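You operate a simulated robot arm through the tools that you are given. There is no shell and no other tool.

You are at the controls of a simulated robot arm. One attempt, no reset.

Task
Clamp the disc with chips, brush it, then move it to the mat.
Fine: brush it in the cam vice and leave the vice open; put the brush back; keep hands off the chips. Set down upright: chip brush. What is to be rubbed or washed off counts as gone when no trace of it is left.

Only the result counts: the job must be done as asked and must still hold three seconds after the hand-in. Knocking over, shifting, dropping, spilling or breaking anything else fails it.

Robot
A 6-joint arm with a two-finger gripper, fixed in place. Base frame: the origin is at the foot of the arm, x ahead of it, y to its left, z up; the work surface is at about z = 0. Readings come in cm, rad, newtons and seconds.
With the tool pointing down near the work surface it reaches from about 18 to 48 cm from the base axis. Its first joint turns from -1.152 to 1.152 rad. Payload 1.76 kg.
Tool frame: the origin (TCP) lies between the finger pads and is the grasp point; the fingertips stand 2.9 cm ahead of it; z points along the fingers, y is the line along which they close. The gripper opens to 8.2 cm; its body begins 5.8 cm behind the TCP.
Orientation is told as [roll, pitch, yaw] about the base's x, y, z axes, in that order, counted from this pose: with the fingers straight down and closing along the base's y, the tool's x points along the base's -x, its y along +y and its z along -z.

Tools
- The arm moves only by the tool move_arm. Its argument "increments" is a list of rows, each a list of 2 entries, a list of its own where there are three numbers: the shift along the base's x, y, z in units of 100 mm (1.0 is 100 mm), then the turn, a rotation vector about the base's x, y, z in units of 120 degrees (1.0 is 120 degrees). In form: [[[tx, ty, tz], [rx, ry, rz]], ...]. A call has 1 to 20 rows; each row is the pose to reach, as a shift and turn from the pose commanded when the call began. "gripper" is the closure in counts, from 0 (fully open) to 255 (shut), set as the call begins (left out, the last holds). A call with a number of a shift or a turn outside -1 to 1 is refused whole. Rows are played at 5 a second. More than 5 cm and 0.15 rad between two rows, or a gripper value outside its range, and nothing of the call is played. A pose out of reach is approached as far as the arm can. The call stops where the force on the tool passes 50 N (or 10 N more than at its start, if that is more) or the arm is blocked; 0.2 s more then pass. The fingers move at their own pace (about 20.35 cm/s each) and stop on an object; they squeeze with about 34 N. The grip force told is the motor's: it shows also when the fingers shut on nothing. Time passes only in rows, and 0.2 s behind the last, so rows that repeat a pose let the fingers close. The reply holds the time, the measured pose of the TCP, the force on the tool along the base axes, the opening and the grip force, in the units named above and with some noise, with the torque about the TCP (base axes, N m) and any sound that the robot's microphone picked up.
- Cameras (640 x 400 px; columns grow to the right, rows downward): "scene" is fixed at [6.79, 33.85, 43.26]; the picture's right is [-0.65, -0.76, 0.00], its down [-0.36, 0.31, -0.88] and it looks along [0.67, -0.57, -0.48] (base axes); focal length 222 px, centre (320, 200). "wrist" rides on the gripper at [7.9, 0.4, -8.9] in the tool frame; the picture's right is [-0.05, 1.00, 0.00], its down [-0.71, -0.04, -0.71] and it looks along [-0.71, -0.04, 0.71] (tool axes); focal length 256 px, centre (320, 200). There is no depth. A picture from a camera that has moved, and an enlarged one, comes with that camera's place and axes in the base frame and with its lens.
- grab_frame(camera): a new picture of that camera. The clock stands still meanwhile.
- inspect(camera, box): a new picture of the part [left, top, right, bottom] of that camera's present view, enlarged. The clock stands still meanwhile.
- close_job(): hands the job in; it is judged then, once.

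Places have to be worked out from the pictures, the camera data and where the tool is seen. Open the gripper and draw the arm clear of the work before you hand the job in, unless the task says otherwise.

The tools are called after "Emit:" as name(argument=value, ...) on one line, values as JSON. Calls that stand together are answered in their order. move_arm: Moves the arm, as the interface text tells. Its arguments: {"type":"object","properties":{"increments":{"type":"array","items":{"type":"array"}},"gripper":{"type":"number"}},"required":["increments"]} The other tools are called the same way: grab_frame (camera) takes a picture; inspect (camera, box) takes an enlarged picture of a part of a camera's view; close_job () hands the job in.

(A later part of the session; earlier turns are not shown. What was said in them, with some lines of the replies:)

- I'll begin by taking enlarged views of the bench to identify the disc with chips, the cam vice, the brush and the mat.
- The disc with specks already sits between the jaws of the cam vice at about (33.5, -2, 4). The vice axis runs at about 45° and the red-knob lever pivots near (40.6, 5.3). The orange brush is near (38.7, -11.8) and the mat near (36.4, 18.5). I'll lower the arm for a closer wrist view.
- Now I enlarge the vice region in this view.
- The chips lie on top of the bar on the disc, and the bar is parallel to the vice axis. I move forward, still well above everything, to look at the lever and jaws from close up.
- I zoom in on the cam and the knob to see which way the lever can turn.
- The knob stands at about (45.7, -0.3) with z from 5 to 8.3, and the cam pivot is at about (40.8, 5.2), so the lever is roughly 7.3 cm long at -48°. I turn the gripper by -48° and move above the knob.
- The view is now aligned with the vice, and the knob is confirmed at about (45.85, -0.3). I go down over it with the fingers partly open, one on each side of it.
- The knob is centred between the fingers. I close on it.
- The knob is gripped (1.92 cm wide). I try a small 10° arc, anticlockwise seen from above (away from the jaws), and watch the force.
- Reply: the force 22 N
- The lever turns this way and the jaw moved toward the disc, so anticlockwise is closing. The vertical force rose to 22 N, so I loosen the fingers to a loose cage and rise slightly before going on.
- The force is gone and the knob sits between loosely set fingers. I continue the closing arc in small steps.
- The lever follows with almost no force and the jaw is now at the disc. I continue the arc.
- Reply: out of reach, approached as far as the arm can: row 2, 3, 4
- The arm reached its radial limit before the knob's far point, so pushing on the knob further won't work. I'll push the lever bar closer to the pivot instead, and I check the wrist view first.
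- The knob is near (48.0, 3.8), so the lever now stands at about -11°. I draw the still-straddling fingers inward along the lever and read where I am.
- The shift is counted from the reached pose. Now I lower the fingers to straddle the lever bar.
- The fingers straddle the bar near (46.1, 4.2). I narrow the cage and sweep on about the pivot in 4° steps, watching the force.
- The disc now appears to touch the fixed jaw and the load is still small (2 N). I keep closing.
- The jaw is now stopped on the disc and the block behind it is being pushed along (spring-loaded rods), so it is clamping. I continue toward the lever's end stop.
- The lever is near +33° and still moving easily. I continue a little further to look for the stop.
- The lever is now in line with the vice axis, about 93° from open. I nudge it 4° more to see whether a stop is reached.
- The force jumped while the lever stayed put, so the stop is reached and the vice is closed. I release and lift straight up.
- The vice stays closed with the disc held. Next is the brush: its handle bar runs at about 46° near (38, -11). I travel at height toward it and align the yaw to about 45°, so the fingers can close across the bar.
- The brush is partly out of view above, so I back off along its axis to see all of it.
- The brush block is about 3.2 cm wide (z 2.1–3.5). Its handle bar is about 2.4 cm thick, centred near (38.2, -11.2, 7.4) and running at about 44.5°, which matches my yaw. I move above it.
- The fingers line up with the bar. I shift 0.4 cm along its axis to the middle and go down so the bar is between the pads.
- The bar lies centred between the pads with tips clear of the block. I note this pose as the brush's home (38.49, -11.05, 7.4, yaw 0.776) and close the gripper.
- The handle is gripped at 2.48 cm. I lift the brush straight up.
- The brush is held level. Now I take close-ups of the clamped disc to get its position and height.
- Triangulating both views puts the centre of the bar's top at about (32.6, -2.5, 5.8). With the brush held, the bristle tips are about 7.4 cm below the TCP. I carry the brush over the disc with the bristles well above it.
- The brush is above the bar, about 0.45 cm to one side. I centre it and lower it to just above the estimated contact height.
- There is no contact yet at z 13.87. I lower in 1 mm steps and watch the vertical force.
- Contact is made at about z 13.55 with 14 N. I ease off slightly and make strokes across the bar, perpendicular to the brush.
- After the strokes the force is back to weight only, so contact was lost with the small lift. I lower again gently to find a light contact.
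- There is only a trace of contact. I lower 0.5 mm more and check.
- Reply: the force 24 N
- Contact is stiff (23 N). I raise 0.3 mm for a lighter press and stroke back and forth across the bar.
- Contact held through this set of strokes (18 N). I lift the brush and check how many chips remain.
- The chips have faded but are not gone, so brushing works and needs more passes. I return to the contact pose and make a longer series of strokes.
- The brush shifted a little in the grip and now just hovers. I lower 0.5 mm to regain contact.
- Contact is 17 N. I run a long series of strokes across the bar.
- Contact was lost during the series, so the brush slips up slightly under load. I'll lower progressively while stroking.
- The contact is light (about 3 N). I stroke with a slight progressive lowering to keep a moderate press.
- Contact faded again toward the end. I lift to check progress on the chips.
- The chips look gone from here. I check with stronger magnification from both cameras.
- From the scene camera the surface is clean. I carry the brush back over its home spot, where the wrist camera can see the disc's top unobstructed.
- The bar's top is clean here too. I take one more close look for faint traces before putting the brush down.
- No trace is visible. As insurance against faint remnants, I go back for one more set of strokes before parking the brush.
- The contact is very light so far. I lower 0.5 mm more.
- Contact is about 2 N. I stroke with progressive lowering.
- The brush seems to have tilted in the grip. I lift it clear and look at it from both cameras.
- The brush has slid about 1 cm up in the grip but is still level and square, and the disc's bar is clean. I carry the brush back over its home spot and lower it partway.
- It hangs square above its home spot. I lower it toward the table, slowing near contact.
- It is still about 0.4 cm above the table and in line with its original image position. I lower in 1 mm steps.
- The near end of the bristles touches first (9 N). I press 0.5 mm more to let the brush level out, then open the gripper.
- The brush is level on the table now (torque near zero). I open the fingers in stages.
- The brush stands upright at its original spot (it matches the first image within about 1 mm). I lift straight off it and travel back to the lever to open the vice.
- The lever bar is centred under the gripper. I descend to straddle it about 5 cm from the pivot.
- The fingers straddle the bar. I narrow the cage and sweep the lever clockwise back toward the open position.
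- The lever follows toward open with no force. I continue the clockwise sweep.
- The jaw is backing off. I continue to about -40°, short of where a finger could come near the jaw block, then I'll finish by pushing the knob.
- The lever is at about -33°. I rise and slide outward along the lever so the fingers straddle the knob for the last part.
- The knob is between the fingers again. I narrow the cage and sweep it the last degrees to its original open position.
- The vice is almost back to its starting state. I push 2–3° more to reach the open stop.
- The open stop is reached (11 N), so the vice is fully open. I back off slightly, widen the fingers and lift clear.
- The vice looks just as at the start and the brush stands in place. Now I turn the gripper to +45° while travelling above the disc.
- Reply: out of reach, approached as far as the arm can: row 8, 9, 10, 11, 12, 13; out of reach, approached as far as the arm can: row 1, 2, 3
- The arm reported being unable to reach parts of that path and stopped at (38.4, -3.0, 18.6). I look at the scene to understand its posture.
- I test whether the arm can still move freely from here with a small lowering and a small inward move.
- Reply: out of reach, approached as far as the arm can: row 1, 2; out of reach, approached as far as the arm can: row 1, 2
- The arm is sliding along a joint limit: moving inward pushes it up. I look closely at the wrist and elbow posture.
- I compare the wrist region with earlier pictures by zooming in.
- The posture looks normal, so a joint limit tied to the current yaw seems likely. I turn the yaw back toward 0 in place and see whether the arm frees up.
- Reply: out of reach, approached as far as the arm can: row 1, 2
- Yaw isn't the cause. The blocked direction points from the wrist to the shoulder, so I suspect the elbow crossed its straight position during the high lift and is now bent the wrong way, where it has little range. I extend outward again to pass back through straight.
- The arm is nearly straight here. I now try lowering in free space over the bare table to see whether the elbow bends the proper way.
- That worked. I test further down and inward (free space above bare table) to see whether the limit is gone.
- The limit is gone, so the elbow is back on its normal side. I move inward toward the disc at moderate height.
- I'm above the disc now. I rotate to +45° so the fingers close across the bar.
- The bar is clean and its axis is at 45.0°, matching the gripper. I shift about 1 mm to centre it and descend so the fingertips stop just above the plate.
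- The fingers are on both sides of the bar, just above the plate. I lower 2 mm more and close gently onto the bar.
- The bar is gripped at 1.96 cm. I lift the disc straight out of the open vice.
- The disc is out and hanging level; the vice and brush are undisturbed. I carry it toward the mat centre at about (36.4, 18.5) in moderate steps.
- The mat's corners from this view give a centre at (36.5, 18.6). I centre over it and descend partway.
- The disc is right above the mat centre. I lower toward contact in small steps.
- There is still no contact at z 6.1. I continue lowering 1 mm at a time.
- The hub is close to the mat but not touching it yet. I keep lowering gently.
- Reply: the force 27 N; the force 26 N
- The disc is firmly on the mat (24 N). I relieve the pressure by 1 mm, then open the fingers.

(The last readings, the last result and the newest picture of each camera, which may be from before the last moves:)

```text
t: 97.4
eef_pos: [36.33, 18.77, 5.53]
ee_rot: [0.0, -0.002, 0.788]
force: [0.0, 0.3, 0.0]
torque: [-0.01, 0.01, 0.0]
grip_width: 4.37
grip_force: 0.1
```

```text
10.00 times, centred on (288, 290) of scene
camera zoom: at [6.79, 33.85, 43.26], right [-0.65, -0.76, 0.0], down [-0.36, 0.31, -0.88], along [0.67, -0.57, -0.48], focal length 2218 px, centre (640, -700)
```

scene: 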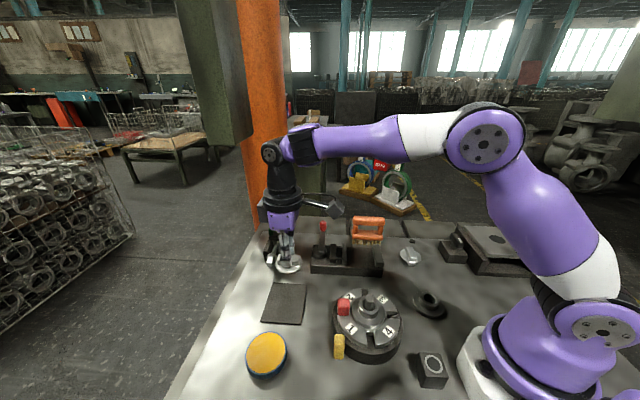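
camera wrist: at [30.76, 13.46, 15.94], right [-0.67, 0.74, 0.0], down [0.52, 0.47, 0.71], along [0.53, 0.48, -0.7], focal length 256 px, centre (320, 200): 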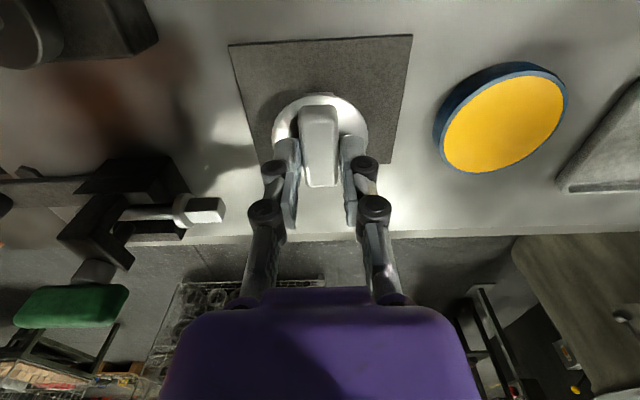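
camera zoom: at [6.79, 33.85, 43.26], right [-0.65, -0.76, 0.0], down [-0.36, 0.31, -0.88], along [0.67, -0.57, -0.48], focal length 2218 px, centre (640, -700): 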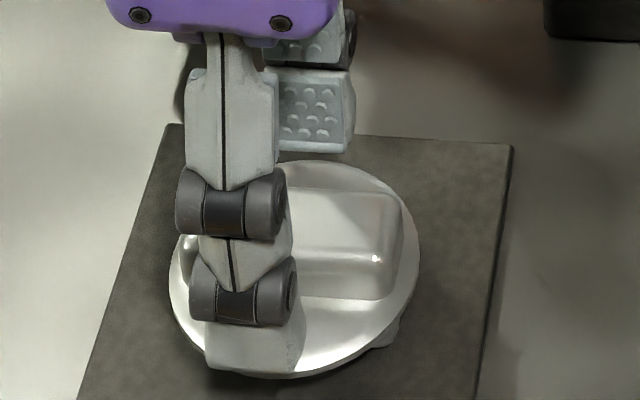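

The disc rests level on the mat and the fingers are clear of the bar. I lift straight up and retreat.

Emit:
move_arm(increments=[[[0, 0, 0.1], [0, 0, 0]], [[0, 0, 0.35], [0, 0, 0]], [[0, 0, 0.65], [0, 0, 0]], [[0, 0, 0.95], [0, 0, 0]]])

Emit:
move_arm(increments=[[[-0.2, -0.2, 0.2], [0, 0, 0]], [[-0.45, -0.5, 0.5], [0, 0, 0]], [[-0.7, -0.85, 0.8], [0, 0, 0]], [[-0.85, -1.0, 1.0], [0, 0, 0]]], gripper=0)

Emit:
grab_frame(camera="scene")

Emit:
inspect(camera="scene", box=[240, 200, 400, 330])

Emit:
inspect(camera="scene", box=[264, 282, 304, 307])

Emit:
grab_frame(camera="wrist")

```text
t: 98.4
eef_pos: [36.65, 18.71, 14.74]
ee_rot: [0.0, -0.004, 0.788]
force: [-0.5, -0.6, 0.2]
torque: [0.0, 0.02, 0.0]
grip_width: 4.35
grip_force: 0.1
```

```text
refused: row 3 steps farther than a row can; nothing moved
```

```text
taken
```

scene: 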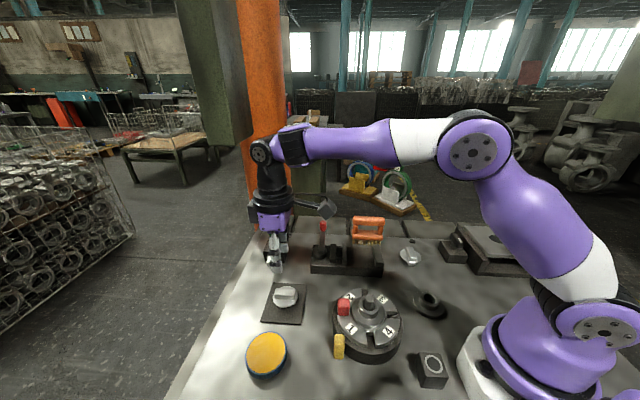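

```text
3.08 times, centred on (320, 265) of scene
camera zoom: at [6.79, 33.85, 43.26], right [-0.65, -0.76, 0.0], down [-0.36, 0.31, -0.88], along [0.67, -0.57, -0.48], focal length 682 px, centre (320, 0)
```

zoom: 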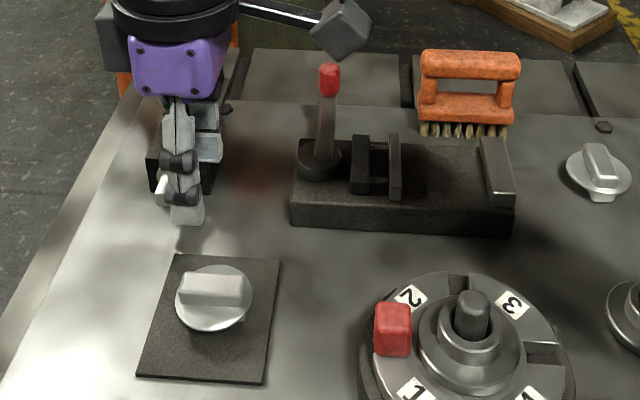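

```text
16.00 times, centred on (284, 294) of scene
camera zoom: at [6.79, 33.85, 43.26], right [-0.65, -0.76, 0.0], down [-0.36, 0.31, -0.88], along [0.67, -0.57, -0.48], focal length 3549 px, centre (896, -1312)
```

zoom: 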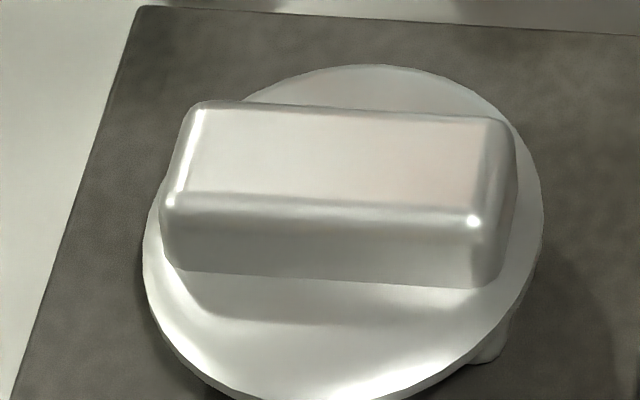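

```text
taken
camera wrist: at [30.79, 13.45, 23.7], right [-0.67, 0.74, 0.0], down [0.52, 0.47, 0.71], along [0.53, 0.48, -0.7], focal length 256 px, centre (320, 200)
```

wrist: 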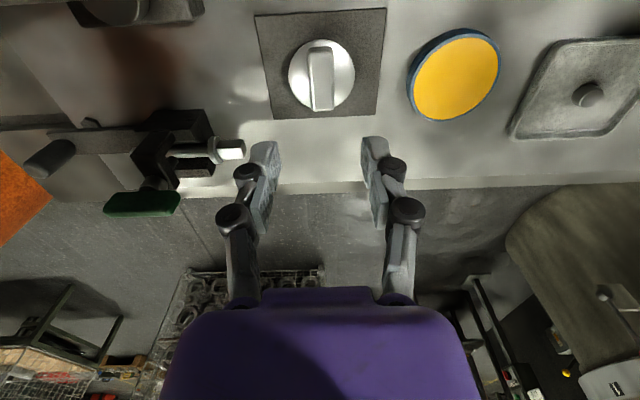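

The disc sits clean and centred on the mat, the vice is open and the brush is upright. The retreat call was refused for too long a step, so I repeat it with smaller steps and verify the disc's surface.

Emit:
inspect(camera="wrist", box=[282, 30, 362, 120])

Emit:
move_arm(increments=[[[-0.15, -0.2, 0.2], [0, 0, 0]], [[-0.35, -0.4, 0.4], [0, 0, 0]], [[-0.55, -0.6, 0.6], [0, 0, 0]], [[-0.7, -0.8, 0.8], [0, 0, 0]], [[-0.85, -1.0, 0.95], [0, 0, 0]]], gripper=0)

Emit:
grab_frame(camera="scene")

Emit:
inspect(camera="scene", box=[230, 200, 430, 325])

```text
4.44 times, centred on (322, 75) of wrist
camera zoom: at [30.79, 13.45, 23.7], right [-0.67, 0.74, 0.0], down [0.52, 0.47, 0.71], along [0.53, 0.48, -0.7], focal length 1138 px, centre (311, 756)
```

zoom: 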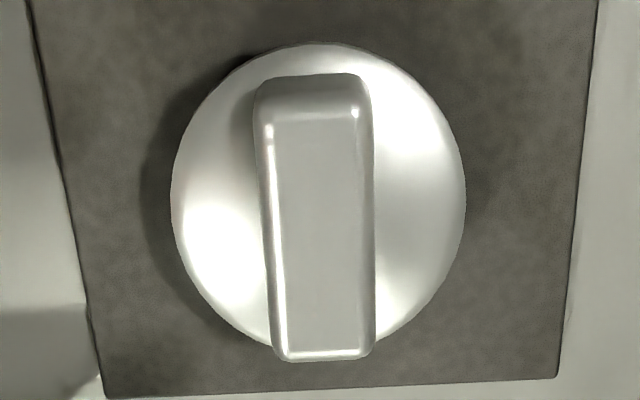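

```text
t: 99.6
eef_pos: [28.24, 8.5, 24.51]
ee_rot: [0.001, -0.003, 0.788]
force: [0.1, -0.3, -0.2]
torque: [0.0, 0.01, 0.01]
grip_width: 8.21
grip_force: 0.1
```

```text
taken
```

scene: 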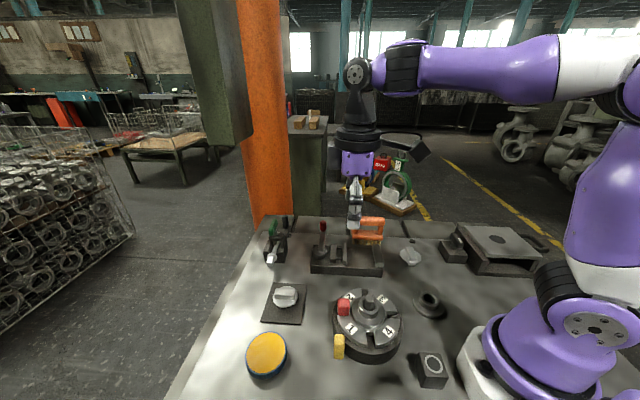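

```text
3.20 times, centred on (330, 262) of scene
camera zoom: at [6.79, 33.85, 43.26], right [-0.65, -0.76, 0.0], down [-0.36, 0.31, -0.88], along [0.67, -0.57, -0.48], focal length 710 px, centre (288, 0)
```

zoom: 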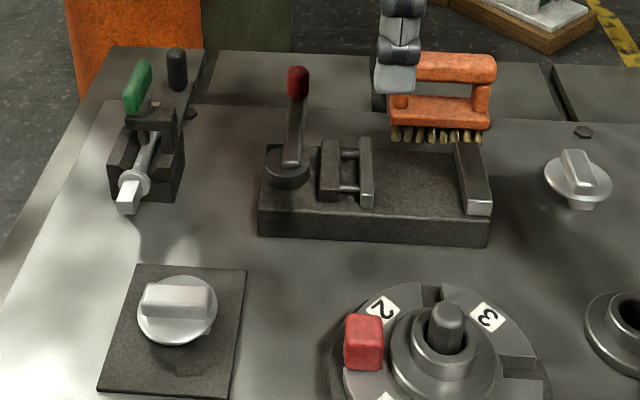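

The disc is clean on every view and rests flat on the mat. The vice lever is back at its open stop, the brush stands upright where it began, and the other objects sit at the same pixels as at the start. The gripper is open and clear of the work, so I hand in.

Emit:
close_job()

```text
The job is handed in.
```

The job is handed in. The disc was clamped in the cam vice, brushed until no chips showed, and set down on the mat.

- **Disc:** it lies flat at the centre of the mat. Close-ups from both cameras, before and after the move, show no chips left. The fingers gripped the bar only after the chips were gone.
- **Vice:** the lever is back at its open stop, and the vice looks the same as at the start.
- **Brush:** it stands upright where it started, matching its first picture to about 1 mm.
- **Other objects:** I saw nothing else moved or knocked over in the last pictures.

Two things went differently from plan, without visible effect on the result. The brush slid about 1 cm up in the grip while brushing, and I levelled it on the table before letting go. Partway through, the arm ran into a joint limit in free space and had to back out before picking up the disc.
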